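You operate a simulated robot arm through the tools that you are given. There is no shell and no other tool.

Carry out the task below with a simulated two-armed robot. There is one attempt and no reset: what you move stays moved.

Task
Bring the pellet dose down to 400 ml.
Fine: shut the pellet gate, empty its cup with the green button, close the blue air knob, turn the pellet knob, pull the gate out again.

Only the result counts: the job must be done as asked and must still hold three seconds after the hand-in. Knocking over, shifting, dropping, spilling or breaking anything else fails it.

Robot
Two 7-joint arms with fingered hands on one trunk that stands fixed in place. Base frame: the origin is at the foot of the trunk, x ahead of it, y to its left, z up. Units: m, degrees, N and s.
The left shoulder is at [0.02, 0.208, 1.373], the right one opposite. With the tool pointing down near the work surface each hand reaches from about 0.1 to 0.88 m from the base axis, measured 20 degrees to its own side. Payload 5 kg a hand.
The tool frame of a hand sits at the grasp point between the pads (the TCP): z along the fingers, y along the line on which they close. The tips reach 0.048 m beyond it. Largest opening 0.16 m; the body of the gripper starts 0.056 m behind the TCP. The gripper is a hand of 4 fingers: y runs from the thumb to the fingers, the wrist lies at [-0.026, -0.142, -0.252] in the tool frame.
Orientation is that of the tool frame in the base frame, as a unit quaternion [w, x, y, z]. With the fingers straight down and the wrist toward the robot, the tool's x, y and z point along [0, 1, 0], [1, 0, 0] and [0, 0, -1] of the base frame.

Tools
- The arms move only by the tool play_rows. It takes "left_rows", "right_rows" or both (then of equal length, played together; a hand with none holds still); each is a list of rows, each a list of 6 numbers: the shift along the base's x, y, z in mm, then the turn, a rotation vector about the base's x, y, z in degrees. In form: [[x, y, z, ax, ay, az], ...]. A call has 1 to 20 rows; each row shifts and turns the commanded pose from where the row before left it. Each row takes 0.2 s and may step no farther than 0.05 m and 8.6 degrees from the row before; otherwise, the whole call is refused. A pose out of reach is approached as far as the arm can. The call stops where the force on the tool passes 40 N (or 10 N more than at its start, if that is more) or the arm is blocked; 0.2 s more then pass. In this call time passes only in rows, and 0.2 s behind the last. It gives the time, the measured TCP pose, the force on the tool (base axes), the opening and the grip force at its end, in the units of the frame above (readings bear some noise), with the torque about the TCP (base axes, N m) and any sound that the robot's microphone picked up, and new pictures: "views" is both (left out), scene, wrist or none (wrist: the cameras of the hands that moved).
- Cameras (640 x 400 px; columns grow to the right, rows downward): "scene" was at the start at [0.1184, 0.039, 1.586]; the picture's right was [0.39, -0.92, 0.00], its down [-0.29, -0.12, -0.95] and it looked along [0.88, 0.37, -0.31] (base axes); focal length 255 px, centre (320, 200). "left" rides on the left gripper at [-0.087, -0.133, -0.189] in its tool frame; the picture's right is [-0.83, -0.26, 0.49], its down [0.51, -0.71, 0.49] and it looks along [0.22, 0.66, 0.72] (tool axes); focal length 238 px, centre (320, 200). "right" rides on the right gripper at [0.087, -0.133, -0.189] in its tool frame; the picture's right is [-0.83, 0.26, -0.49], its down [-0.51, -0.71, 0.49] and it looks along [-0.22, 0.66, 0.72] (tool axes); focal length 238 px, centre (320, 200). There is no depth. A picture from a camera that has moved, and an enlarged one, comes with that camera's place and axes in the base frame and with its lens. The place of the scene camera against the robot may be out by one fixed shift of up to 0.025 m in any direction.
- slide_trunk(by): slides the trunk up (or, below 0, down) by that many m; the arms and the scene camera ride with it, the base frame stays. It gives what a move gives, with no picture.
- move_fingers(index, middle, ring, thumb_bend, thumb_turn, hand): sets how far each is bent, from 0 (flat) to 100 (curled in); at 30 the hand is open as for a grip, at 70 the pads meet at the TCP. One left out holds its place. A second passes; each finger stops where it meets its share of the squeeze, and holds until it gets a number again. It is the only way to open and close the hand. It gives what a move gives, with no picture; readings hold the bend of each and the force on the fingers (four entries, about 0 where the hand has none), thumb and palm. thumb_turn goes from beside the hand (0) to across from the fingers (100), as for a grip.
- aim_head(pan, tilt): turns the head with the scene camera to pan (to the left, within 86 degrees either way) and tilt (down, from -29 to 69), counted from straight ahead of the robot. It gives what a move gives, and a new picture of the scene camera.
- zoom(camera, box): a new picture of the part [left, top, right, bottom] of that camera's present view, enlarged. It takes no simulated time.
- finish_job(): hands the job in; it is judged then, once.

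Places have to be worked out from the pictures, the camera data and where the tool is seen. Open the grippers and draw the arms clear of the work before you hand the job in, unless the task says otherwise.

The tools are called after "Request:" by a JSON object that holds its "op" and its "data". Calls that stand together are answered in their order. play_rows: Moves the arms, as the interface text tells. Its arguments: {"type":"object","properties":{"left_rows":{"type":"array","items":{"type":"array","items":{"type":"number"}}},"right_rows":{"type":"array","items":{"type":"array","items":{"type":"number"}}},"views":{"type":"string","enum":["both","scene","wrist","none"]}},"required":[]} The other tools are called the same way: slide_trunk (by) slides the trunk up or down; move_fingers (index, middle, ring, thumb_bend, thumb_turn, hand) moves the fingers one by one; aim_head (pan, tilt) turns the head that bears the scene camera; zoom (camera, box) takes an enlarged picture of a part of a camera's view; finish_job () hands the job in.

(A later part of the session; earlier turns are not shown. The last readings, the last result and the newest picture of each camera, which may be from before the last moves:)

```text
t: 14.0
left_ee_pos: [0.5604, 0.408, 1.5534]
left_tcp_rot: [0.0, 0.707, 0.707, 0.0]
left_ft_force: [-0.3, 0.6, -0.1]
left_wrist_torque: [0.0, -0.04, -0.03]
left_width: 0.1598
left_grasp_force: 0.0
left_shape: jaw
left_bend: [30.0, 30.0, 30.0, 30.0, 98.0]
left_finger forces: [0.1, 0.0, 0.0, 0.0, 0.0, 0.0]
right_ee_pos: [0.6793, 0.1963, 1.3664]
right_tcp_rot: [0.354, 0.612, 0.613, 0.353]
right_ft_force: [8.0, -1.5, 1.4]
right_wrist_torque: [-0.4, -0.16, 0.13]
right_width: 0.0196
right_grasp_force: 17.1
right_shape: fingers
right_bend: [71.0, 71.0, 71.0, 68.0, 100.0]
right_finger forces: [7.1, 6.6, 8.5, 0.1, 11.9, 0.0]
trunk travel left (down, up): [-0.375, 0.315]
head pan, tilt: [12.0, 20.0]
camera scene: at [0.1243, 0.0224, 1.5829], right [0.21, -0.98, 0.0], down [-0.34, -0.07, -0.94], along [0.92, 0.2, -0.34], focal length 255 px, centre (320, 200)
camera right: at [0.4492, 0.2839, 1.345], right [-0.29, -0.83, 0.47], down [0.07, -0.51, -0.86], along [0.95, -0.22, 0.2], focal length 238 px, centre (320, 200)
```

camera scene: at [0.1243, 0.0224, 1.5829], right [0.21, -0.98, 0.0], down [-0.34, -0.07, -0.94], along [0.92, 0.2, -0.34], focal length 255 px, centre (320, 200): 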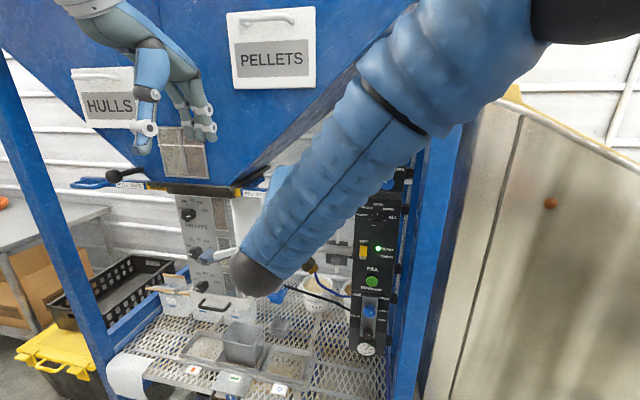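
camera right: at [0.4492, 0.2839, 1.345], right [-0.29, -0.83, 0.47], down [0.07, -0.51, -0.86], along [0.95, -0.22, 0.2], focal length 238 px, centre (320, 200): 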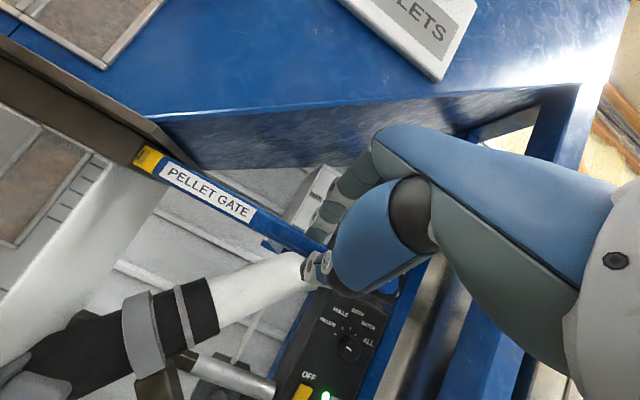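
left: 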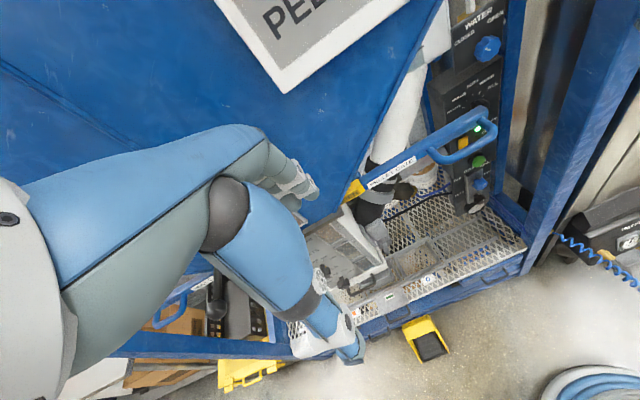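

The gate has gone in about 5.5 cm and only a strip of the yellow label is still showing. I continue in 6 mm steps and watch the y force for the stop.

Request:
{"op": "play_rows", "data": {"right_rows": [[0, 6, 0, 0, 0, 0], [0, 6, 0, 0, 0, 0], [0, 6, 0, 0, 0, 0], [0, 6, 0, 0, 0, 0]], "views": "wrist"}}

```text
t: 15.0
left_ee_pos: [0.5605, 0.4024, 1.5538]
left_tcp_rot: [-0.001, 0.707, 0.707, 0.001]
left_ft_force: [-0.5, 0.7, -0.3]
left_wrist_torque: [-0.04, -0.01, -0.01]
left_width: 0.1594
left_grasp_force: 0.0
left_shape: jaw
left_bend: [30.0, 30.0, 30.0, 30.0, 98.0]
left_finger forces: [0.1, 0.0, 0.0, 0.0, 0.0, 0.0]
right_ee_pos: [0.6805, 0.2166, 1.3677]
right_tcp_rot: [0.354, 0.613, 0.611, 0.354]
right_ft_force: [0.4, -17.5, 2.8]
right_wrist_torque: [-0.75, -0.13, -0.62]
right_width: 0.0215
right_grasp_force: 16.1
right_shape: fingers
right_bend: [71.0, 71.0, 71.0, 67.0, 100.0]
right_finger forces: [5.5, 5.2, 8.1, 0.0, 13.3, 0.0]
trunk travel left (down, up): [-0.375, 0.315]
head pan, tilt: [12.0, 20.0]
camera right: at [0.4503, 0.3042, 1.346], right [-0.29, -0.83, 0.47], down [0.07, -0.51, -0.86], along [0.95, -0.22, 0.21], focal length 238 px, centre (320, 200)
```

right: 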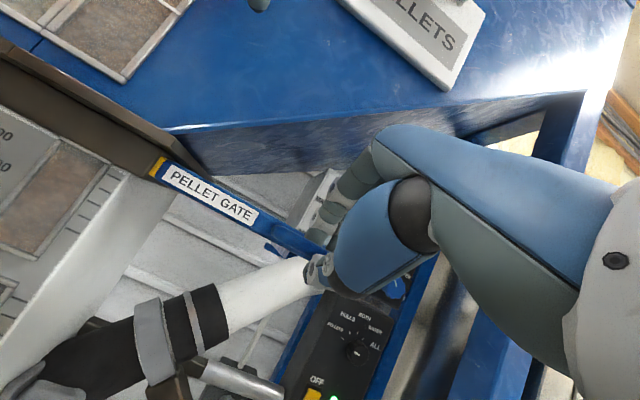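

The y force rose to -17.5 N after about 7.5 cm of travel, which looks like the end stop. I nudge 4 mm further to make sure it is fully home.

Request:
{"op": "play_rows", "data": {"right_rows": [[0, 2, 0, 0, 0, 0], [0, 2, 0, 0, 0, 0]], "views": "wrist"}}

Request:
{"op": "zoom", "data": {"camera": "right", "box": [120, 130, 360, 290]}}

```text
t: 15.6
left_ee_pos: [0.5614, 0.4042, 1.5525]
left_tcp_rot: [0.0, 0.707, 0.707, 0.0]
left_ft_force: [0.1, 0.8, -0.2]
left_wrist_torque: [0.0, -0.01, 0.05]
left_width: 0.1596
left_grasp_force: 0.1
left_shape: jaw
left_bend: [30.0, 30.0, 30.0, 30.0, 98.0]
left_finger forces: [0.1, 0.1, 0.0, 0.0, 0.1, 0.0]
right_ee_pos: [0.6802, 0.2208, 1.3662]
right_tcp_rot: [0.353, 0.613, 0.612, 0.353]
right_ft_force: [9.2, -17.2, 4.3]
right_wrist_torque: [-0.69, -0.39, -0.38]
right_width: 0.0223
right_grasp_force: 15.6
right_shape: fingers
right_bend: [71.0, 71.0, 71.0, 67.0, 100.0]
right_finger forces: [6.4, 6.0, 6.9, 0.0, 11.5, 0.0]
trunk travel left (down, up): [-0.375, 0.315]
head pan, tilt: [12.0, 20.0]
camera right: at [0.4499, 0.3095, 1.346], right [-0.29, -0.84, 0.47], down [0.07, -0.5, -0.86], along [0.95, -0.22, 0.21], focal length 238 px, centre (320, 200)
```

right: 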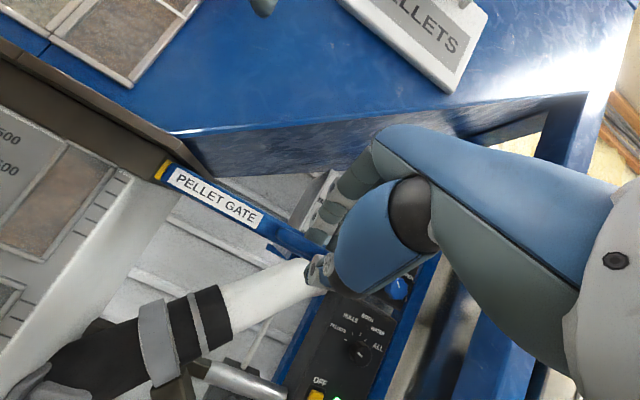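

```text
2.50 times, centred on (240, 210) of right
camera zoom: at [0.4499, 0.3095, 1.346], right [-0.29, -0.84, 0.47], down [0.07, -0.5, -0.86], along [0.95, -0.22, 0.21], focal length 596 px, centre (520, 175)
```

zoom: 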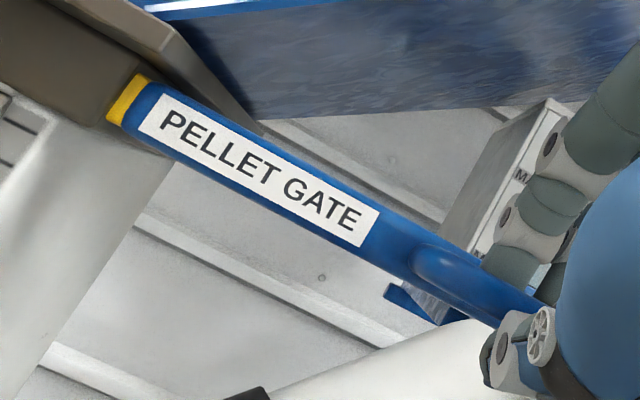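

The hand slid 4 mm along the rod while the gate stayed put, so friction alone no longer moves it. I push on until the fingers bear on the left post, to test the stop with a firm force.

Request:
{"op": "play_rows", "data": {"right_rows": [[0, 3, 0, 0, 0, 0], [0, 3, 0, 0, 0, 0], [0, 3, 0, 0, 0, 0], [0, 3, 0, 0, 0, 0], [0, 3, 0, 0, 0, 0]], "views": "wrist"}}

Request:
{"op": "zoom", "data": {"camera": "right", "box": [120, 130, 360, 290]}}

```text
t: 16.8
left_ee_pos: [0.56, 0.4021, 1.5538]
left_tcp_rot: [-0.001, 0.707, 0.707, 0.0]
left_ft_force: [0.2, -1.5, 0.9]
left_wrist_torque: [0.04, 0.0, -0.01]
left_width: 0.1595
left_grasp_force: 0.0
left_shape: jaw
left_bend: [30.0, 30.0, 30.0, 30.0, 98.0]
left_finger forces: [0.0, 0.1, 0.1, 0.1, 0.0, 0.1]
right_ee_pos: [0.6809, 0.2344, 1.3653]
right_tcp_rot: [0.353, 0.614, 0.611, 0.354]
right_ft_force: [8.2, -27.1, -0.2]
right_wrist_torque: [-0.48, -0.14, -0.58]
right_width: 0.0212
right_grasp_force: 16.4
right_shape: fingers
right_bend: [71.0, 71.0, 71.0, 67.0, 100.0]
right_finger forces: [12.5, 5.3, 3.5, 0.0, 11.3, 0.1]
trunk travel left (down, up): [-0.375, 0.315]
head pan, tilt: [12.0, 20.0]
camera right: at [0.451, 0.3224, 1.3458], right [-0.29, -0.83, 0.47], down [0.07, -0.5, -0.86], along [0.95, -0.22, 0.2], focal length 238 px, centre (320, 200)
```

right: 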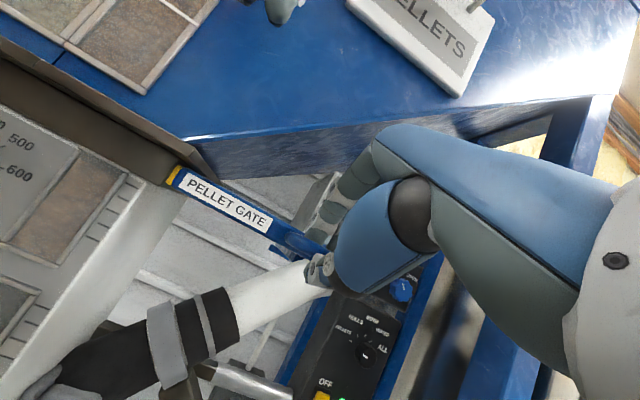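

```text
2.50 times, centred on (240, 210) of right
camera zoom: at [0.451, 0.3224, 1.3458], right [-0.29, -0.83, 0.47], down [0.07, -0.5, -0.86], along [0.95, -0.22, 0.2], focal length 596 px, centre (520, 175)
```

zoom: 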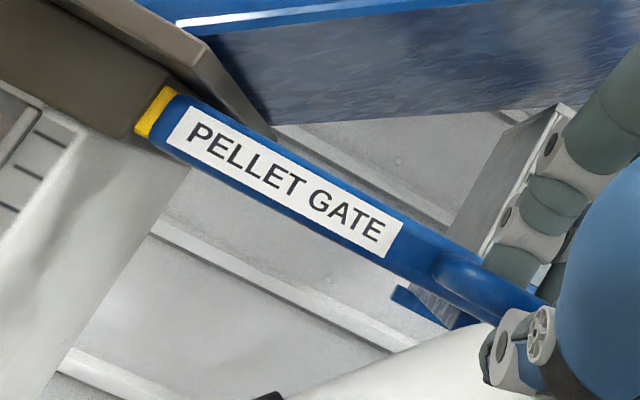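

The gate is solidly against its stop: 27 N did not move it, and only a thin yellow strip remains. I open the hand and withdraw along the approach direction without dragging the gate.

Request:
{"op": "move_fingers", "data": {"hand": "right", "index": 48, "middle": 48, "ring": 48, "thumb_bend": 40}}

Request:
{"op": "play_rows", "data": {"right_rows": [[-13, -3, 11, 0, 0, 0], [-14, -3, 12, 0, 0, 0], [-14, 0, 12, 0, 0, 0], [-14, 0, 12, 0, 0, 0]], "views": "both"}}

```text
t: 17.8
left_ee_pos: [0.56, 0.4068, 1.5539]
left_tcp_rot: [0.0, 0.707, 0.707, 0.0]
left_ft_force: [0.7, -0.7, 0.3]
left_wrist_torque: [0.06, 0.02, 0.03]
left_width: 0.1594
left_grasp_force: 0.1
left_shape: jaw
left_bend: [30.0, 30.0, 30.0, 30.0, 98.0]
left_finger forces: [0.0, 0.0, 0.0, 0.1, 0.0, 0.0]
right_ee_pos: [0.6793, 0.2389, 1.3655]
right_tcp_rot: [0.354, 0.612, 0.612, 0.354]
right_ft_force: [0.0, -0.9, 0.5]
right_wrist_torque: [0.03, 0.01, 0.06]
right_width: 0.1146
right_grasp_force: 0.0
right_shape: fingers
right_bend: [48.0, 48.0, 48.0, 40.0, 99.0]
right_finger forces: [0.0, 0.0, 0.0, 0.1, 0.1, 0.0]
trunk travel left (down, up): [-0.375, 0.315]
head pan, tilt: [12.0, 20.0]
```

```text
t: 18.8
left_ee_pos: [0.5591, 0.4065, 1.5535]
left_tcp_rot: [-0.001, 0.707, 0.707, 0.001]
left_ft_force: [-0.5, -0.2, 0.0]
left_wrist_torque: [0.07, -0.05, -0.05]
left_width: 0.1596
left_grasp_force: 0.1
left_shape: jaw
left_bend: [30.0, 30.0, 30.0, 30.0, 98.0]
left_finger forces: [0.1, 0.0, 0.1, 0.0, 0.0, 0.1]
right_ee_pos: [0.6219, 0.2321, 1.4119]
right_tcp_rot: [0.354, 0.612, 0.612, 0.354]
right_ft_force: [-1.0, 0.1, 0.3]
right_wrist_torque: [-0.01, -0.02, -0.02]
right_width: 0.1144
right_grasp_force: 0.1
right_shape: fingers
right_bend: [48.0, 48.0, 48.0, 40.0, 99.0]
right_finger forces: [0.0, 0.0, 0.1, 0.0, 0.1, 0.0]
trunk travel left (down, up): [-0.375, 0.315]
head pan, tilt: [12.0, 20.0]
camera scene: at [0.1223, 0.0223, 1.5831], right [0.21, -0.98, 0.0], down [-0.33, -0.07, -0.94], along [0.92, 0.2, -0.34], focal length 255 px, centre (320, 200)
camera right: at [0.3921, 0.32, 1.3915], right [-0.29, -0.83, 0.47], down [0.07, -0.51, -0.86], along [0.95, -0.22, 0.21], focal length 238 px, centre (320, 200)
```

scene: 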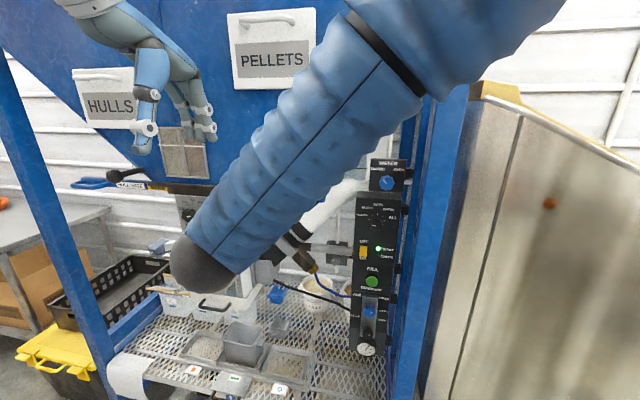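
right: 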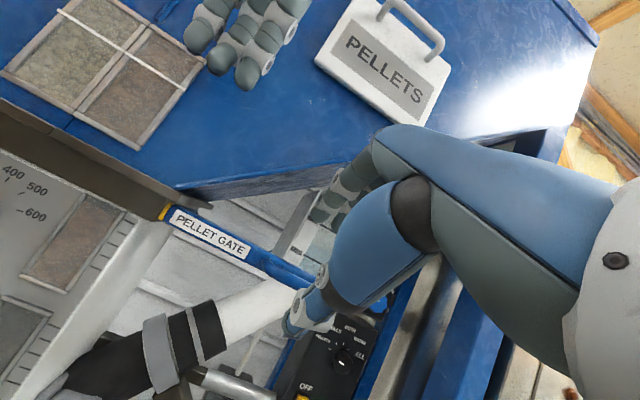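

The hand is clear and the gate stays shut. I now move the right hand rightward past the bar end and then down towards the green button area, keeping in front of the panel.

Request:
{"op": "play_rows", "data": {"right_rows": [[0, -38, 0, 0, 0, 0], [0, -38, 0, 0, 0, 0], [5, -38, 0, 0, 0, 0], [5, -38, 0, 0, 0, 0], [5, -20, -40, 0, 0, 0], [5, -20, -40, 0, 0, 0], [5, -20, -40, 0, 0, 0], [5, -10, -40, 0, 0, 0], [0, 0, -45, 0, 0, 0], [0, 0, -45, 0, 0, 0], [0, 0, -45, 0, 0, 0]], "views": "both"}}

```text
t: 21.2
left_ee_pos: [0.5611, 0.4071, 1.5521]
left_tcp_rot: [0.0, 0.708, 0.707, -0.001]
left_ft_force: [0.9, -0.2, -0.4]
left_wrist_torque: [0.03, 0.09, 0.0]
left_width: 0.1598
left_grasp_force: 0.0
left_shape: jaw
left_bend: [30.0, 30.0, 30.0, 30.0, 98.0]
left_finger forces: [0.1, 0.0, 0.0, 0.0, 0.0, 0.0]
right_ee_pos: [0.6499, 0.0085, 1.1165]
right_tcp_rot: [0.353, 0.612, 0.613, 0.354]
right_ft_force: [0.9, 0.2, 0.6]
right_wrist_torque: [-0.01, 0.06, 0.02]
right_width: 0.1149
right_grasp_force: 0.1
right_shape: fingers
right_bend: [48.0, 48.0, 48.0, 40.0, 99.0]
right_finger forces: [0.1, 0.0, 0.0, 0.0, 0.0, 0.1]
trunk travel left (down, up): [-0.375, 0.315]
head pan, tilt: [12.0, 20.0]
camera scene: at [0.1245, 0.0226, 1.5829], right [0.21, -0.98, 0.0], down [-0.34, -0.07, -0.94], along [0.92, 0.2, -0.34], focal length 255 px, centre (320, 200)
camera right: at [0.4203, 0.0969, 1.0961], right [-0.29, -0.83, 0.47], down [0.07, -0.51, -0.86], along [0.95, -0.22, 0.21], focal length 238 px, centre (320, 200)
```

scene: 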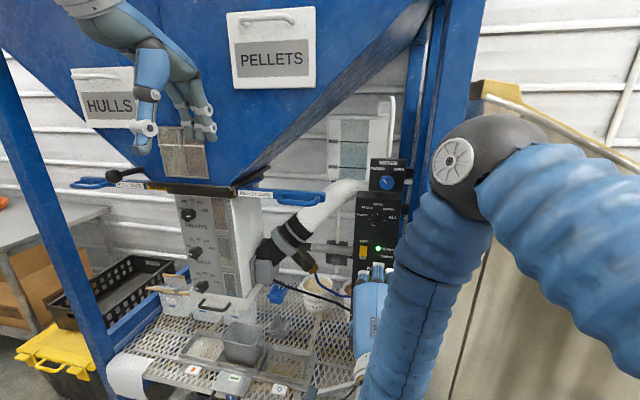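
right: 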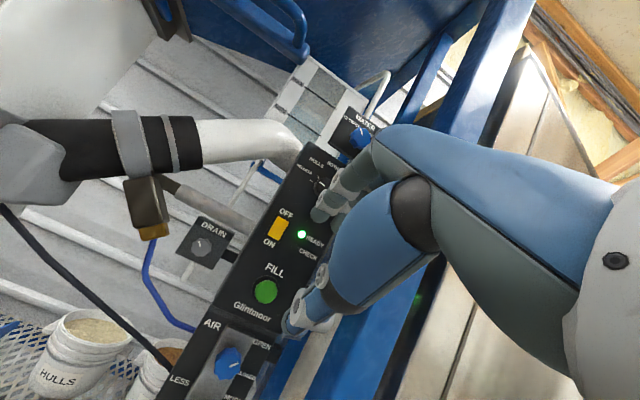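

Two right-camera views now place the green button's cap at [0.895, -0.006, 0.991] and the air knob's cap at [0.886, -0.008, 0.863]. I level the hand to about 10° pitch and form a poking shape with the middle finger and thumb, then look.

Request:
{"op": "play_rows", "data": {"right_rows": [[10, -3, -20, 0, -5, 0], [10, -3, -20, 0, -5, 0], [10, -4, -20, 0, -5, 0], [10, -4, -20, 0, -5, 0]], "views": "none"}}

Request:
{"op": "move_fingers", "data": {"hand": "right", "index": 95, "middle": 70, "ring": 95, "thumb_bend": 66}}

Request:
{"op": "play_rows", "data": {"right_rows": [[1, 0, 0, 0, 0, 0]], "views": "wrist"}}

Request:
{"op": "zoom", "data": {"camera": "right", "box": [200, 120, 440, 340]}}

```text
t: 22.2
left_ee_pos: [0.561, 0.4065, 1.5514]
left_tcp_rot: [0.0, 0.707, 0.707, 0.0]
left_ft_force: [0.0, -1.0, -0.5]
left_wrist_torque: [0.01, 0.08, -0.03]
left_width: 0.1597
left_grasp_force: 0.1
left_shape: jaw
left_bend: [30.0, 30.0, 30.0, 30.0, 98.0]
left_finger forces: [0.0, 0.1, 0.0, 0.0, 0.0, 0.0]
right_ee_pos: [0.7444, 0.0007, 1.041]
right_tcp_rot: [0.454, 0.542, 0.542, 0.455]
right_ft_force: [0.3, -0.3, 0.2]
right_wrist_torque: [0.01, 0.03, 0.07]
right_width: 0.1149
right_grasp_force: 0.0
right_shape: fingers
right_bend: [48.0, 48.0, 48.0, 40.0, 99.0]
right_finger forces: [0.0, 0.0, 0.1, 0.1, 0.1, 0.1]
right hand out of reach, approached as far as the arm can: row 2, 3, 4
trunk travel left (down, up): [-0.375, 0.315]
head pan, tilt: [12.0, 20.0]
```

```text
t: 23.2
left_ee_pos: [0.5602, 0.4058, 1.5541]
left_tcp_rot: [0.0, 0.707, 0.707, 0.0]
left_ft_force: [-0.1, -0.4, 0.2]
left_wrist_torque: [-0.01, 0.02, -0.02]
left_width: 0.1599
left_grasp_force: 0.0
left_shape: jaw
left_bend: [30.0, 30.0, 30.0, 30.0, 98.0]
left_finger forces: [0.1, 0.0, 0.0, 0.0, 0.0, 0.1]
right_ee_pos: [0.7445, 0.0003, 1.0408]
right_tcp_rot: [0.453, 0.543, 0.543, 0.453]
right_ft_force: [-0.8, -0.4, -0.4]
right_wrist_torque: [0.03, 0.02, 0.03]
right_width: 0.0132
right_grasp_force: 0.1
right_shape: fingers
right_bend: [78.0, 70.0, 95.0, 64.0, 100.0]
right_finger forces: [0.0, 0.0, 0.0, 0.0, 0.0, 0.0]
trunk travel left (down, up): [-0.375, 0.315]
head pan, tilt: [12.0, 20.0]
```

```text
t: 23.6
left_ee_pos: [0.56, 0.4066, 1.5536]
left_tcp_rot: [0.0, 0.707, 0.707, 0.0]
left_ft_force: [-0.4, 0.0, 0.4]
left_wrist_torque: [-0.01, 0.05, 0.01]
left_width: 0.1596
left_grasp_force: 0.1
left_shape: jaw
left_bend: [30.0, 30.0, 30.0, 30.0, 98.0]
left_finger forces: [0.0, 0.0, 0.0, 0.1, 0.1, 0.0]
right_ee_pos: [0.7449, -0.0007, 1.0392]
right_tcp_rot: [0.454, 0.542, 0.542, 0.454]
right_ft_force: [0.2, -0.2, 0.7]
right_wrist_torque: [0.01, -0.01, 0.01]
right_width: 0.0135
right_grasp_force: 0.1
right_shape: fingers
right_bend: [78.0, 70.0, 95.0, 64.0, 100.0]
right_finger forces: [0.0, 0.0, 0.0, 0.1, 0.0, 0.1]
trunk travel left (down, up): [-0.375, 0.315]
head pan, tilt: [12.0, 20.0]
camera right: at [0.5365, 0.0879, 0.9426], right [-0.43, -0.83, 0.34], down [0.36, -0.51, -0.78], along [0.83, -0.22, 0.52], focal length 238 px, centre (320, 200)
```

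right: 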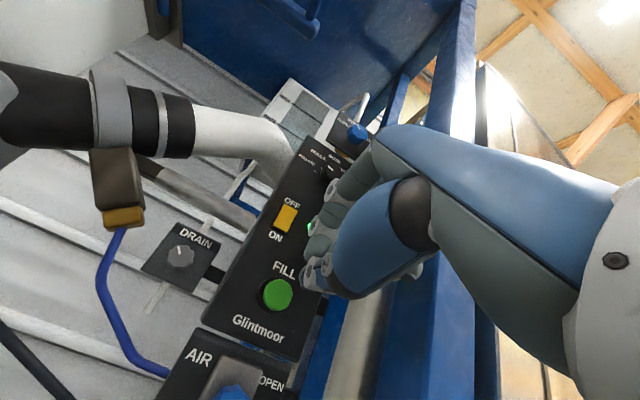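

```text
1.82 times, centred on (320, 230) of right
camera zoom: at [0.5365, 0.0879, 0.9426], right [-0.43, -0.83, 0.34], down [0.36, -0.51, -0.78], along [0.83, -0.22, 0.52], focal length 433 px, centre (320, 146)
```

zoom: 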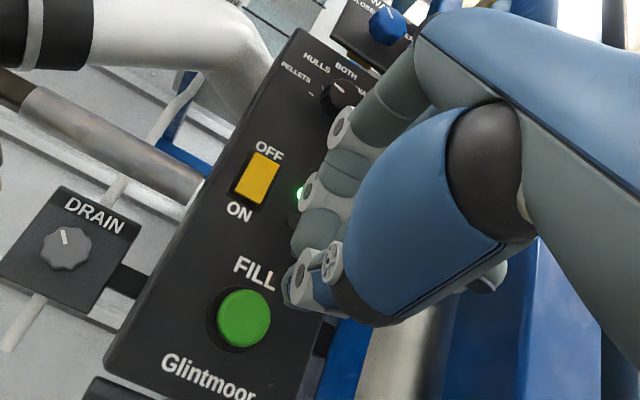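

The hand is at 10° pitch with its tips about 5 cm beyond the TCP at z of about 1.02, above and right of FILL in this view. I lower it to the button's height and go forward part of the way, then check alignment.

Request:
{"op": "play_rows", "data": {"right_rows": [[15, -1.5, -12, 0, 0, 0], [15, -1.5, -12, 0, 0, 0], [15, -1.5, -12, 0, 0, 0]], "views": "both"}}

Request:
{"op": "zoom", "data": {"camera": "right", "box": [200, 160, 440, 380]}}

```text
t: 24.4
left_ee_pos: [0.56, 0.4063, 1.5526]
left_tcp_rot: [0.0, 0.707, 0.707, 0.001]
left_ft_force: [0.7, -0.6, -0.3]
left_wrist_torque: [-0.03, 0.03, 0.01]
left_width: 0.1596
left_grasp_force: 0.1
left_shape: jaw
left_bend: [30.0, 30.0, 30.0, 30.0, 98.0]
left_finger forces: [0.0, 0.0, 0.0, 0.0, 0.0, 0.1]
right_ee_pos: [0.7916, -0.004, 1.0029]
right_tcp_rot: [0.454, 0.542, 0.542, 0.454]
right_ft_force: [1.1, -0.6, -0.5]
right_wrist_torque: [-0.02, -0.02, 0.04]
right_width: 0.0138
right_grasp_force: 0.0
right_shape: fingers
right_bend: [78.0, 70.0, 95.0, 64.0, 100.0]
right_finger forces: [0.0, 0.1, 0.0, 0.0, 0.1, 0.1]
trunk travel left (down, up): [-0.375, 0.315]
head pan, tilt: [12.0, 20.0]
camera scene: at [0.1242, 0.0221, 1.5829], right [0.21, -0.98, 0.0], down [-0.34, -0.07, -0.94], along [0.92, 0.2, -0.34], focal length 255 px, centre (320, 200)
camera right: at [0.5817, 0.0838, 0.9051], right [-0.43, -0.83, 0.34], down [0.36, -0.51, -0.78], along [0.83, -0.22, 0.52], focal length 238 px, centre (320, 200)
```

scene: 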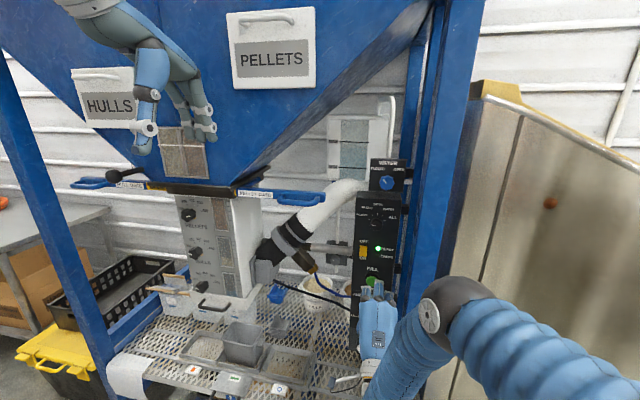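
right: 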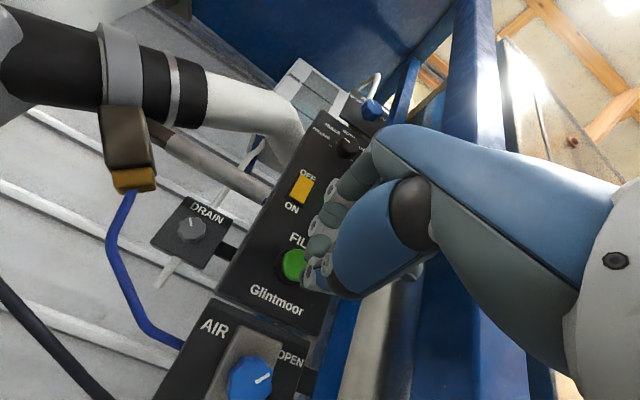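

```text
1.82 times, centred on (320, 270) of right
camera zoom: at [0.5817, 0.0838, 0.9051], right [-0.43, -0.83, 0.34], down [0.36, -0.51, -0.78], along [0.83, -0.22, 0.52], focal length 433 px, centre (320, 73)
```

zoom: 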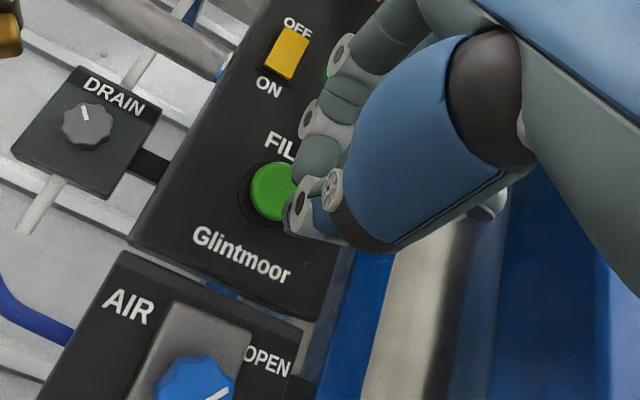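

Extending the tip along +x in this view, it would land slightly low on the button, so I raise the hand 6 mm and advance 36 mm.

Request:
{"op": "play_rows", "data": {"right_rows": [[12, 0, 3, 0, 0, 0], [12, 0, 3, 0, 0, 0], [12, 0, 0, 0, 0, 0]], "views": "wrist"}}

Request:
{"op": "zoom", "data": {"camera": "right", "box": [200, 160, 440, 380]}}

Request:
{"op": "zoom", "data": {"camera": "scene", "box": [330, 180, 430, 380]}}

```text
t: 25.2
left_ee_pos: [0.5603, 0.4073, 1.5532]
left_tcp_rot: [0.0, 0.707, 0.707, -0.001]
left_ft_force: [0.2, 0.6, -0.2]
left_wrist_torque: [-0.02, 0.03, -0.03]
left_width: 0.1596
left_grasp_force: 0.0
left_shape: jaw
left_bend: [30.0, 30.0, 30.0, 30.0, 98.0]
left_finger forces: [0.0, 0.0, 0.0, 0.0, 0.0, 0.0]
right_ee_pos: [0.8274, -0.0025, 1.0103]
right_tcp_rot: [0.454, 0.542, 0.542, 0.454]
right_ft_force: [0.3, -0.3, -0.2]
right_wrist_torque: [0.0, -0.06, -0.02]
right_width: 0.0136
right_grasp_force: 0.1
right_shape: fingers
right_bend: [78.0, 70.0, 95.0, 64.0, 100.0]
right_finger forces: [0.0, 0.0, 0.1, 0.0, 0.0, 0.0]
trunk travel left (down, up): [-0.375, 0.315]
head pan, tilt: [12.0, 20.0]
camera right: at [0.6175, 0.0849, 0.9123], right [-0.43, -0.83, 0.34], down [0.36, -0.51, -0.78], along [0.83, -0.22, 0.52], focal length 238 px, centre (320, 200)
```

right: 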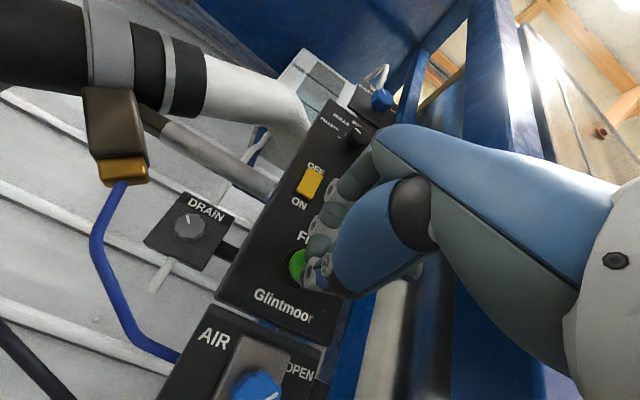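

```text
1.82 times, centred on (320, 270) of right
camera zoom: at [0.6175, 0.0849, 0.9123], right [-0.43, -0.83, 0.34], down [0.36, -0.51, -0.78], along [0.83, -0.22, 0.52], focal length 433 px, centre (320, 73)
```

zoom: 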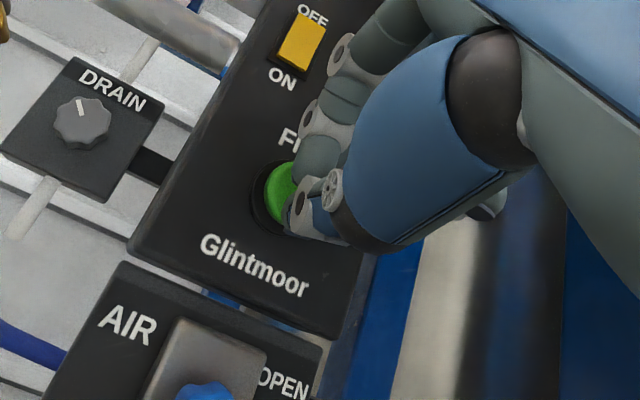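

```text
2.00 times, centred on (380, 280) of scene
camera zoom: at [0.124, 0.0223, 1.5829], right [0.21, -0.98, 0.0], down [-0.34, -0.07, -0.94], along [0.92, 0.2, -0.34], focal length 510 px, centre (200, 40)
```

zoom: 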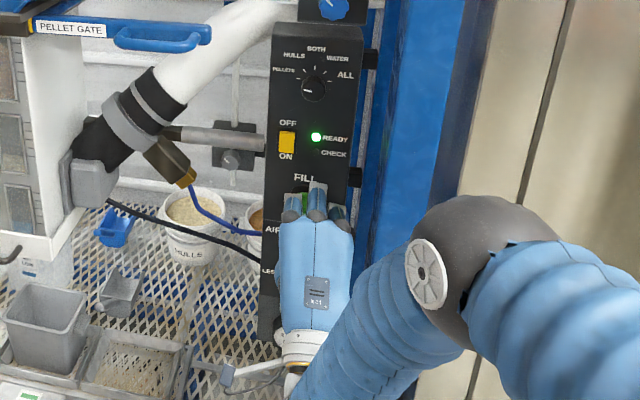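

The tips straddle the 4 cm green button (index and middle either side, thumb centred), about 1 cm short of it. I push forward in small steps and watch the force and the microphone.

Request:
{"op": "play_rows", "data": {"right_rows": [[5, 0, 0, 0, 0, 0], [5, 0, 0, 0, 0, 0], [4, 0, 0, 0, 0, 0]], "views": "wrist"}}

```text
t: 26.0
left_ee_pos: [0.5597, 0.4062, 1.5531]
left_tcp_rot: [0.0, 0.707, 0.707, -0.001]
left_ft_force: [-0.5, -0.9, 0.2]
left_wrist_torque: [0.01, 0.03, 0.04]
left_width: 0.1597
left_grasp_force: 0.1
left_shape: jaw
left_bend: [30.0, 30.0, 30.0, 30.0, 98.0]
left_finger forces: [0.0, 0.0, 0.0, 0.0, 0.1, 0.0]
right_ee_pos: [0.842, -0.0032, 1.01]
right_tcp_rot: [0.455, 0.541, 0.542, 0.455]
right_ft_force: [-0.5, -0.2, 0.8]
right_wrist_torque: [-0.04, -0.01, -0.01]
right_width: 0.0137
right_grasp_force: 0.7
right_shape: fingers
right_bend: [78.0, 70.0, 95.0, 64.0, 100.0]
right_finger forces: [0.1, 1.0, 0.0, 0.0, 0.0, 0.0]
trunk travel left (down, up): [-0.375, 0.315]
head pan, tilt: [12.0, 20.0]
camera right: at [0.6316, 0.0854, 0.9129], right [-0.43, -0.83, 0.34], down [0.36, -0.51, -0.78], along [0.83, -0.22, 0.52], focal length 238 px, centre (320, 200)
```

right: 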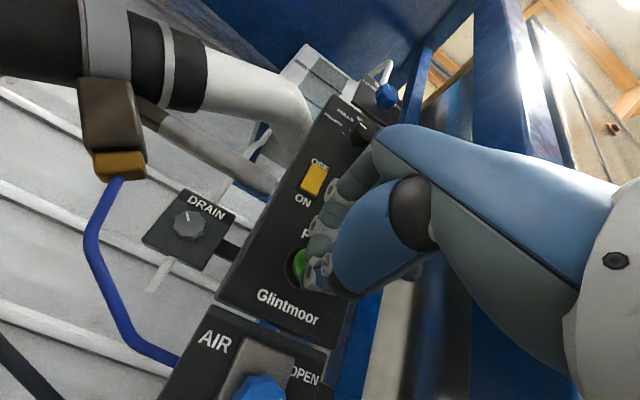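

The middle finger reads 1 N: first touch on the button. I press on in 3 mm steps.

Request:
{"op": "play_rows", "data": {"right_rows": [[3, 0, 0, 0, 0, 0], [3, 0, 0, 0, 0, 0], [3, 0, 0, 0, 0, 0]], "views": "both"}}

```text
t: 26.8
left_ee_pos: [0.5586, 0.4063, 1.5536]
left_tcp_rot: [0.0, 0.707, 0.707, 0.0]
left_ft_force: [0.0, 0.0, 0.4]
left_wrist_torque: [0.0, 0.01, -0.02]
left_width: 0.1597
left_grasp_force: 0.1
left_shape: jaw
left_bend: [30.0, 30.0, 30.0, 30.0, 98.0]
left_finger forces: [0.1, 0.0, 0.0, 0.1, 0.0, 0.0]
right_ee_pos: [0.8492, -0.0014, 1.0111]
right_tcp_rot: [0.455, 0.542, 0.541, 0.454]
right_ft_force: [-8.4, -1.7, 0.2]
right_wrist_torque: [-0.03, 0.23, -0.11]
right_width: 0.0151
right_grasp_force: 7.8
right_shape: fingers
right_bend: [78.0, 70.0, 95.0, 64.0, 100.0]
right_finger forces: [0.0, 1.2, 0.1, 0.0, 14.2, 0.0]
trunk travel left (down, up): [-0.375, 0.315]
head pan, tilt: [12.0, 20.0]
camera scene: at [0.1224, 0.0222, 1.5831], right [0.21, -0.98, 0.0], down [-0.33, -0.07, -0.94], along [0.92, 0.2, -0.34], focal length 255 px, centre (320, 200)
camera right: at [0.6393, 0.0861, 0.9139], right [-0.43, -0.83, 0.34], down [0.36, -0.51, -0.78], along [0.83, -0.22, 0.52], focal length 238 px, centre (320, 200)
```

scene: 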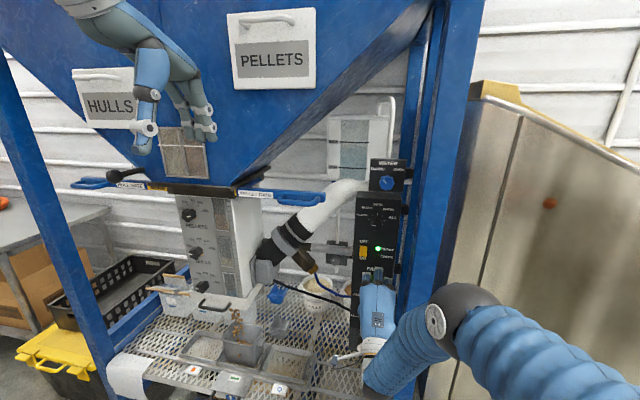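
right: 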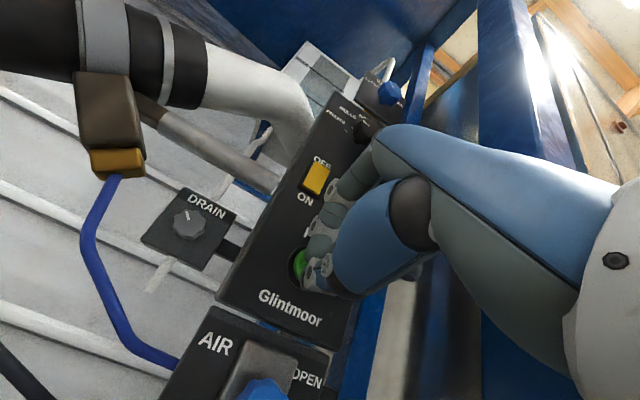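

The button is pressed (8 N, thumb 14 N) and pellets are pouring from the dispenser into the grey bin. I look closely and hold still while it runs.

Request:
{"op": "zoom", "data": {"camera": "scene", "box": [160, 180, 320, 390]}}

Request:
{"op": "play_rows", "data": {"right_rows": [[0, 0, 0, 0, 0, 0], [0, 0, 0, 0, 0, 0], [0, 0, 0, 0, 0, 0]], "views": "scene"}}

Request:
{"op": "zoom", "data": {"camera": "scene", "box": [160, 180, 320, 390]}}

```text
1.90 times, centred on (240, 285) of scene
camera zoom: at [0.1224, 0.0222, 1.5831], right [0.21, -0.98, 0.0], down [-0.33, -0.07, -0.94], along [0.92, 0.2, -0.34], focal length 486 px, centre (472, 38)
```

zoom: 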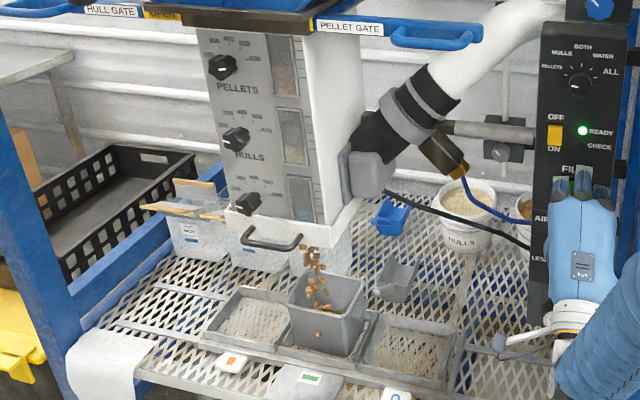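

```text
t: 27.6
left_ee_pos: [0.5578, 0.4063, 1.5533]
left_tcp_rot: [0.0, 0.707, 0.707, 0.0]
left_ft_force: [-0.7, 0.0, -0.4]
left_wrist_torque: [-0.03, 0.0, 0.0]
left_width: 0.1597
left_grasp_force: 0.0
left_shape: jaw
left_bend: [30.0, 30.0, 30.0, 30.0, 98.0]
left_finger forces: [0.0, 0.2, 0.0, 0.1, 0.0, 0.0]
right_ee_pos: [0.8491, -0.0023, 1.0118]
right_tcp_rot: [0.454, 0.541, 0.542, 0.456]
right_ft_force: [-9.7, -1.1, 1.2]
right_wrist_torque: [-0.03, 0.33, -0.07]
right_width: 0.015
right_grasp_force: 8.2
right_shape: fingers
right_bend: [78.0, 70.0, 95.0, 64.0, 100.0]
right_finger forces: [0.0, 0.9, 0.0, 0.1, 16.1, 0.2]
trunk travel left (down, up): [-0.375, 0.315]
head pan, tilt: [12.0, 20.0]
camera scene: at [0.1226, 0.0223, 1.583], right [0.21, -0.98, 0.0], down [-0.33, -0.07, -0.94], along [0.92, 0.2, -0.34], focal length 255 px, centre (320, 200)
```

scene: 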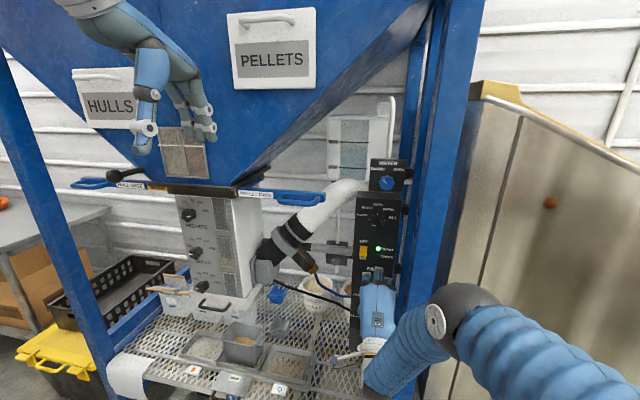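

```text
1.90 times, centred on (240, 285) of scene
camera zoom: at [0.1226, 0.0223, 1.583], right [0.21, -0.98, 0.0], down [-0.33, -0.07, -0.94], along [0.92, 0.2, -0.34], focal length 486 px, centre (472, 38)
```

zoom: 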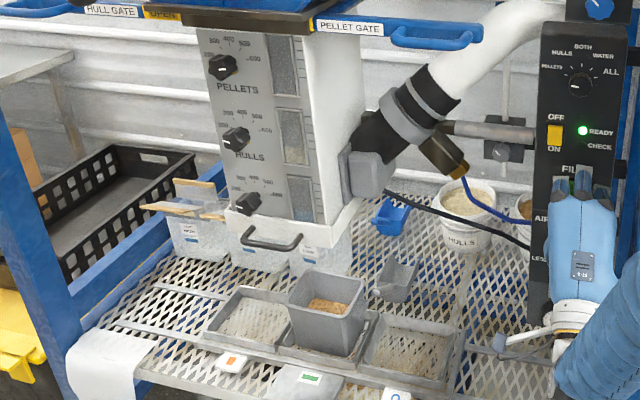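

The pellets are in the bin and the pellet window has turned grey: the cup is empty. I back off the button and confirm the window.

Request:
{"op": "play_rows", "data": {"right_rows": [[-8, 0, 0, 0, 0, 0], [-14, 0, 0, 0, 0, 0], [-14, 0, 0, 0, 0, 0], [-14, 0, 0, 0, 0, 0]], "views": "both"}}

Request:
{"op": "zoom", "data": {"camera": "scene", "box": [170, 180, 270, 300]}}

```text
t: 28.6
left_ee_pos: [0.5592, 0.4061, 1.5529]
left_tcp_rot: [0.0, 0.707, 0.707, 0.0]
left_ft_force: [0.1, -0.9, 0.8]
left_wrist_torque: [-0.01, -0.02, 0.02]
left_width: 0.1597
left_grasp_force: 0.1
left_shape: jaw
left_bend: [30.0, 30.0, 30.0, 30.0, 98.0]
left_finger forces: [0.0, 0.0, 0.0, 0.1, 0.0, 0.0]
right_ee_pos: [0.7993, -0.0024, 1.0115]
right_tcp_rot: [0.454, 0.541, 0.542, 0.455]
right_ft_force: [-0.5, -0.1, 1.2]
right_wrist_torque: [0.0, 0.05, 0.0]
right_width: 0.0152
right_grasp_force: 0.1
right_shape: fingers
right_bend: [78.0, 70.0, 95.0, 64.0, 100.0]
right_finger forces: [0.1, 0.0, 0.0, 0.0, 0.0, 0.0]
trunk travel left (down, up): [-0.375, 0.315]
head pan, tilt: [12.0, 20.0]
camera scene: at [0.1233, 0.0224, 1.583], right [0.21, -0.98, 0.0], down [-0.33, -0.07, -0.94], along [0.92, 0.2, -0.34], focal length 255 px, centre (320, 200)
camera right: at [0.5911, 0.0849, 0.9136], right [-0.43, -0.83, 0.34], down [0.36, -0.51, -0.78], along [0.83, -0.22, 0.52], focal length 238 px, centre (320, 200)
```

scene: 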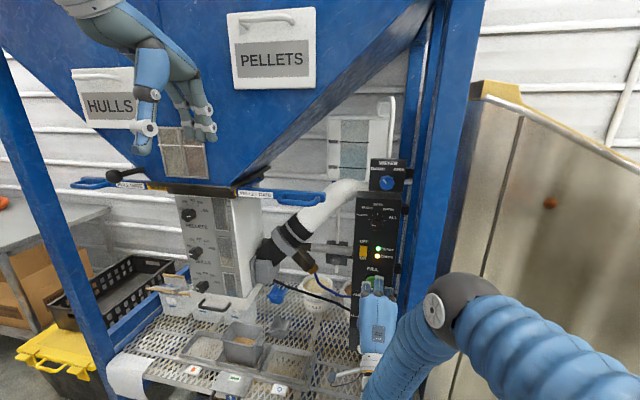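
right: 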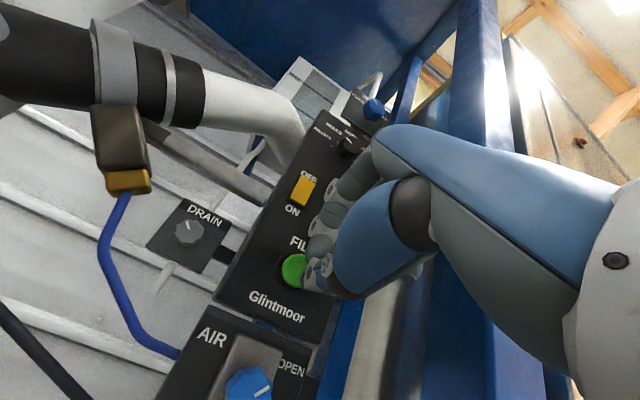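

```text
3.33 times, centred on (220, 240) of scene
camera zoom: at [0.1233, 0.0224, 1.583], right [0.21, -0.98, 0.0], down [-0.33, -0.07, -0.94], along [0.92, 0.2, -0.34], focal length 850 px, centre (653, 67)
```

zoom: 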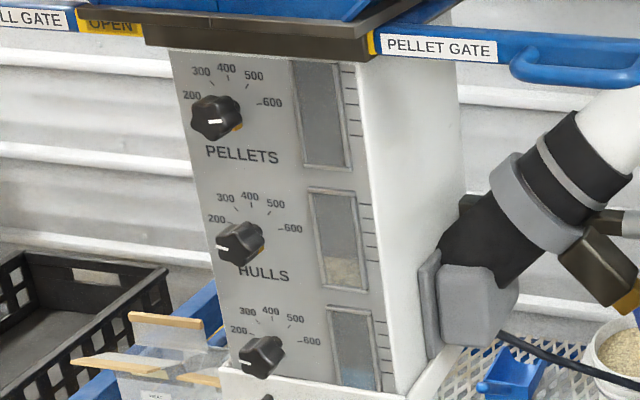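

The pellet window is empty, so the next step is the air knob at z = 0.863. The trunk must come down for the right arm to reach it well, so I first draw both hands back a little.

Request:
{"op": "play_rows", "data": {"right_rows": [[-16, 0, 0, 0, 0, 0], [-16, 0, 0, 0, 0, 0], [-14, 0, 0, 0, 0, 0]], "left_rows": [[-12, 0, 0, 0, 0, 0], [-12, 0, 0, 0, 0, 0], [-12, 0, 0, 0, 0, 0]], "views": "scene"}}

Request:
{"op": "zoom", "data": {"camera": "scene", "box": [340, 150, 430, 270]}}

```text
t: 29.4
left_ee_pos: [0.5228, 0.4069, 1.5529]
left_tcp_rot: [0.0, 0.707, 0.708, -0.001]
left_ft_force: [0.1, -0.2, -1.2]
left_wrist_torque: [-0.05, -0.07, 0.0]
left_width: 0.1597
left_grasp_force: 0.0
left_shape: jaw
left_bend: [30.0, 30.0, 30.0, 30.0, 98.0]
left_finger forces: [0.0, 0.0, 0.1, 0.0, 0.0, 0.0]
right_ee_pos: [0.7535, -0.0035, 1.0123]
right_tcp_rot: [0.454, 0.541, 0.542, 0.455]
right_ft_force: [-1.4, 0.0, 1.2]
right_wrist_torque: [-0.04, 0.04, -0.03]
right_width: 0.0157
right_grasp_force: 0.1
right_shape: fingers
right_bend: [78.0, 70.0, 95.0, 63.0, 100.0]
right_finger forces: [0.0, 0.0, 0.0, 0.0, 0.0, 0.0]
trunk travel left (down, up): [-0.375, 0.315]
head pan, tilt: [12.0, 20.0]
camera scene: at [0.1227, 0.0229, 1.583], right [0.21, -0.98, 0.0], down [-0.33, -0.07, -0.94], along [0.92, 0.2, -0.34], focal length 255 px, centre (320, 200)
```

scene: 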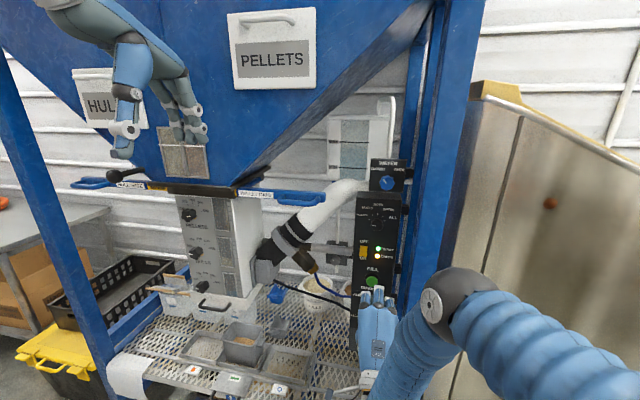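

```text
3.33 times, centred on (385, 210) of scene
camera zoom: at [0.1227, 0.0229, 1.583], right [0.21, -0.98, 0.0], down [-0.33, -0.07, -0.94], along [0.92, 0.2, -0.34], focal length 850 px, centre (103, 167)
```

zoom: 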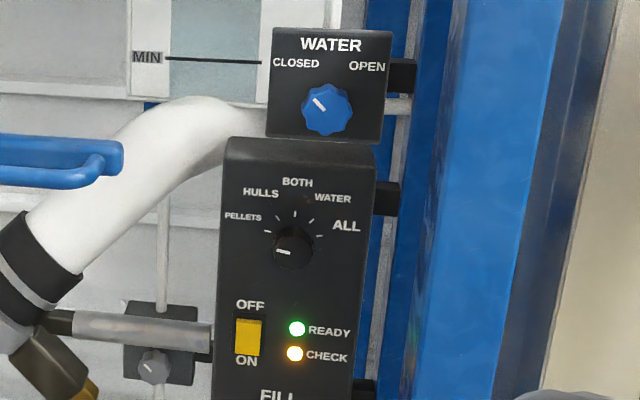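

The amber CHECK light is on beside READY, which fits the empty cup. Both hands are clear, so I lower the trunk 0.2 m.

Request:
{"op": "slide_trunk", "data": {"by": -0.2}}

Request:
{"op": "aim_head", "data": {"pan": 10, "tilt": 28}}

Request:
{"op": "zoom", "data": {"camera": "right", "box": [160, 80, 480, 280]}}

```text
t: 31.5
left_ee_pos: [0.5241, 0.4065, 1.3536]
left_tcp_rot: [0.0, 0.707, 0.707, 0.0]
left_ft_force: [0.3, -0.1, 0.2]
left_wrist_torque: [0.0, -0.02, -0.01]
left_width: 0.1595
left_grasp_force: 0.1
left_shape: jaw
left_bend: [30.0, 30.0, 30.0, 30.0, 98.0]
left_finger forces: [0.0, 0.1, 0.0, 0.0, 0.1, 0.1]
right_ee_pos: [0.7544, -0.0015, 0.8108]
right_tcp_rot: [0.455, 0.542, 0.542, 0.454]
right_ft_force: [0.0, 0.0, -1.0]
right_wrist_torque: [-0.02, 0.01, -0.01]
right_width: 0.016
right_grasp_force: 0.1
right_shape: fingers
right_bend: [79.0, 70.0, 95.0, 63.0, 100.0]
right_finger forces: [0.0, 0.0, 0.0, 0.1, 0.0, 0.1]
trunk travel left (down, up): [-0.175, 0.515]
head pan, tilt: [12.0, 20.0]
```

```text
t: 32.2
left_ee_pos: [0.525, 0.408, 1.353]
left_tcp_rot: [0.0, 0.707, 0.707, 0.0]
left_ft_force: [-0.2, 0.9, -0.7]
left_wrist_torque: [-0.02, -0.01, 0.0]
left_width: 0.1596
left_grasp_force: 0.0
left_shape: jaw
left_bend: [30.0, 30.0, 30.0, 30.0, 98.0]
left_finger forces: [0.0, 0.1, 0.0, 0.0, 0.1, 0.0]
right_ee_pos: [0.756, -0.0013, 0.8106]
right_tcp_rot: [0.454, 0.542, 0.542, 0.455]
right_ft_force: [0.6, 0.4, -0.1]
right_wrist_torque: [-0.02, 0.01, -0.02]
right_width: 0.016
right_grasp_force: 0.0
right_shape: fingers
right_bend: [79.0, 70.0, 95.0, 63.0, 100.0]
right_finger forces: [0.0, 0.1, 0.1, 0.1, 0.0, 0.0]
trunk travel left (down, up): [-0.175, 0.515]
head pan, tilt: [10.0, 28.0]
camera scene: at [0.1222, 0.0189, 1.3702], right [0.17, -0.98, 0.0], down [-0.46, -0.08, -0.88], along [0.87, 0.15, -0.47], focal length 255 px, centre (320, 200)
```

scene: 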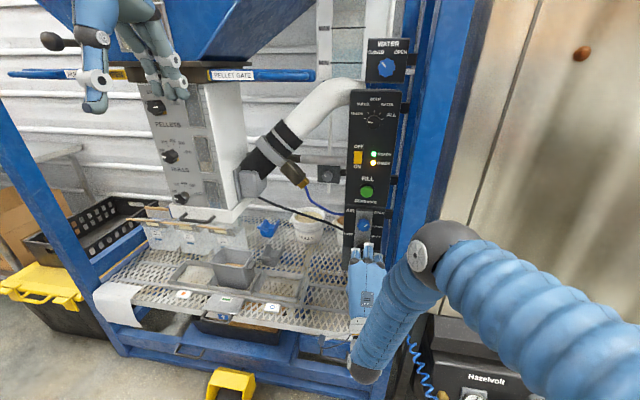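

```text
2.00 times, centred on (320, 180) of right
camera zoom: at [0.5455, 0.0851, 0.7126], right [-0.43, -0.83, 0.34], down [0.36, -0.51, -0.78], along [0.83, -0.22, 0.52], focal length 477 px, centre (320, 240)
```

zoom: 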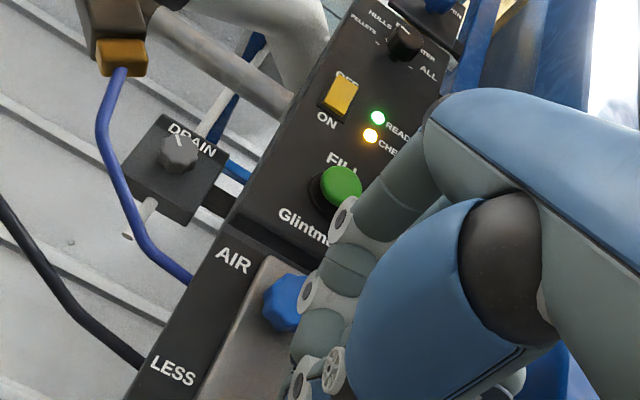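

The trunk is down and the arm is reachable near the knob. I zoom in on the air panel from the new scene height to check the knob's mark and the alignment.

Request:
{"op": "zoom", "data": {"camera": "scene", "box": [330, 190, 410, 270]}}

Request:
{"op": "move_fingers", "data": {"hand": "right", "index": 46, "middle": 46, "ring": 80, "thumb_bend": 46}}

Request:
{"op": "zoom", "data": {"camera": "right", "box": [160, 80, 480, 280]}}

```text
5.00 times, centred on (370, 230) of scene
camera zoom: at [0.1222, 0.0189, 1.3702], right [0.17, -0.98, 0.0], down [-0.46, -0.08, -0.88], along [0.87, 0.15, -0.47], focal length 1275 px, centre (70, 50)
```

zoom: 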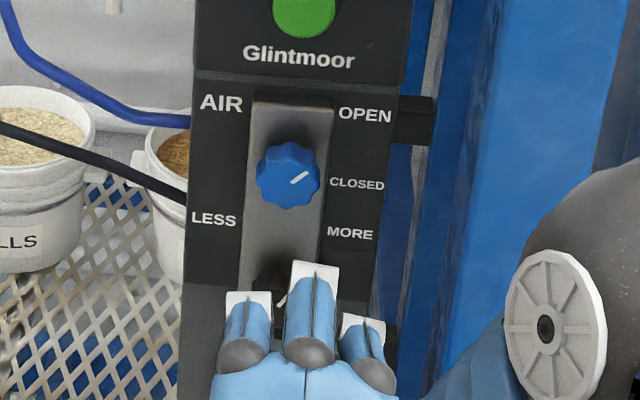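

```text
t: 33.2
left_ee_pos: [0.5238, 0.4082, 1.3531]
left_tcp_rot: [-0.001, 0.707, 0.707, 0.001]
left_ft_force: [-0.5, 1.4, 0.0]
left_wrist_torque: [-0.01, 0.02, 0.0]
left_width: 0.1597
left_grasp_force: 0.1
left_shape: jaw
left_bend: [30.0, 30.0, 30.0, 30.0, 98.0]
left_finger forces: [0.1, 0.0, 0.0, 0.0, 0.0, 0.0]
right_ee_pos: [0.7541, -0.0032, 0.8115]
right_tcp_rot: [0.454, 0.541, 0.542, 0.455]
right_ft_force: [0.7, -1.0, -0.1]
right_wrist_torque: [0.0, 0.0, -0.01]
right_width: 0.1064
right_grasp_force: 0.1
right_shape: fingers
right_bend: [46.0, 46.0, 80.0, 46.0, 100.0]
right_finger forces: [0.0, 0.0, 0.1, 0.1, 0.0, 0.1]
trunk travel left (down, up): [-0.175, 0.515]
head pan, tilt: [10.0, 28.0]
```

```text
2.00 times, centred on (320, 180) of right
camera zoom: at [0.5455, 0.0851, 0.7126], right [-0.43, -0.83, 0.34], down [0.36, -0.51, -0.78], along [0.83, -0.22, 0.52], focal length 477 px, centre (320, 240)
```

zoom: 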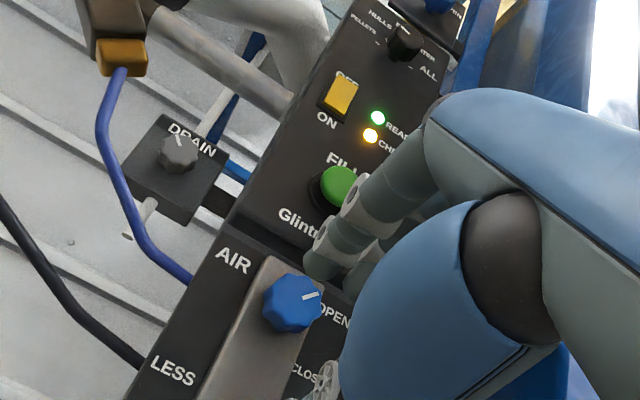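

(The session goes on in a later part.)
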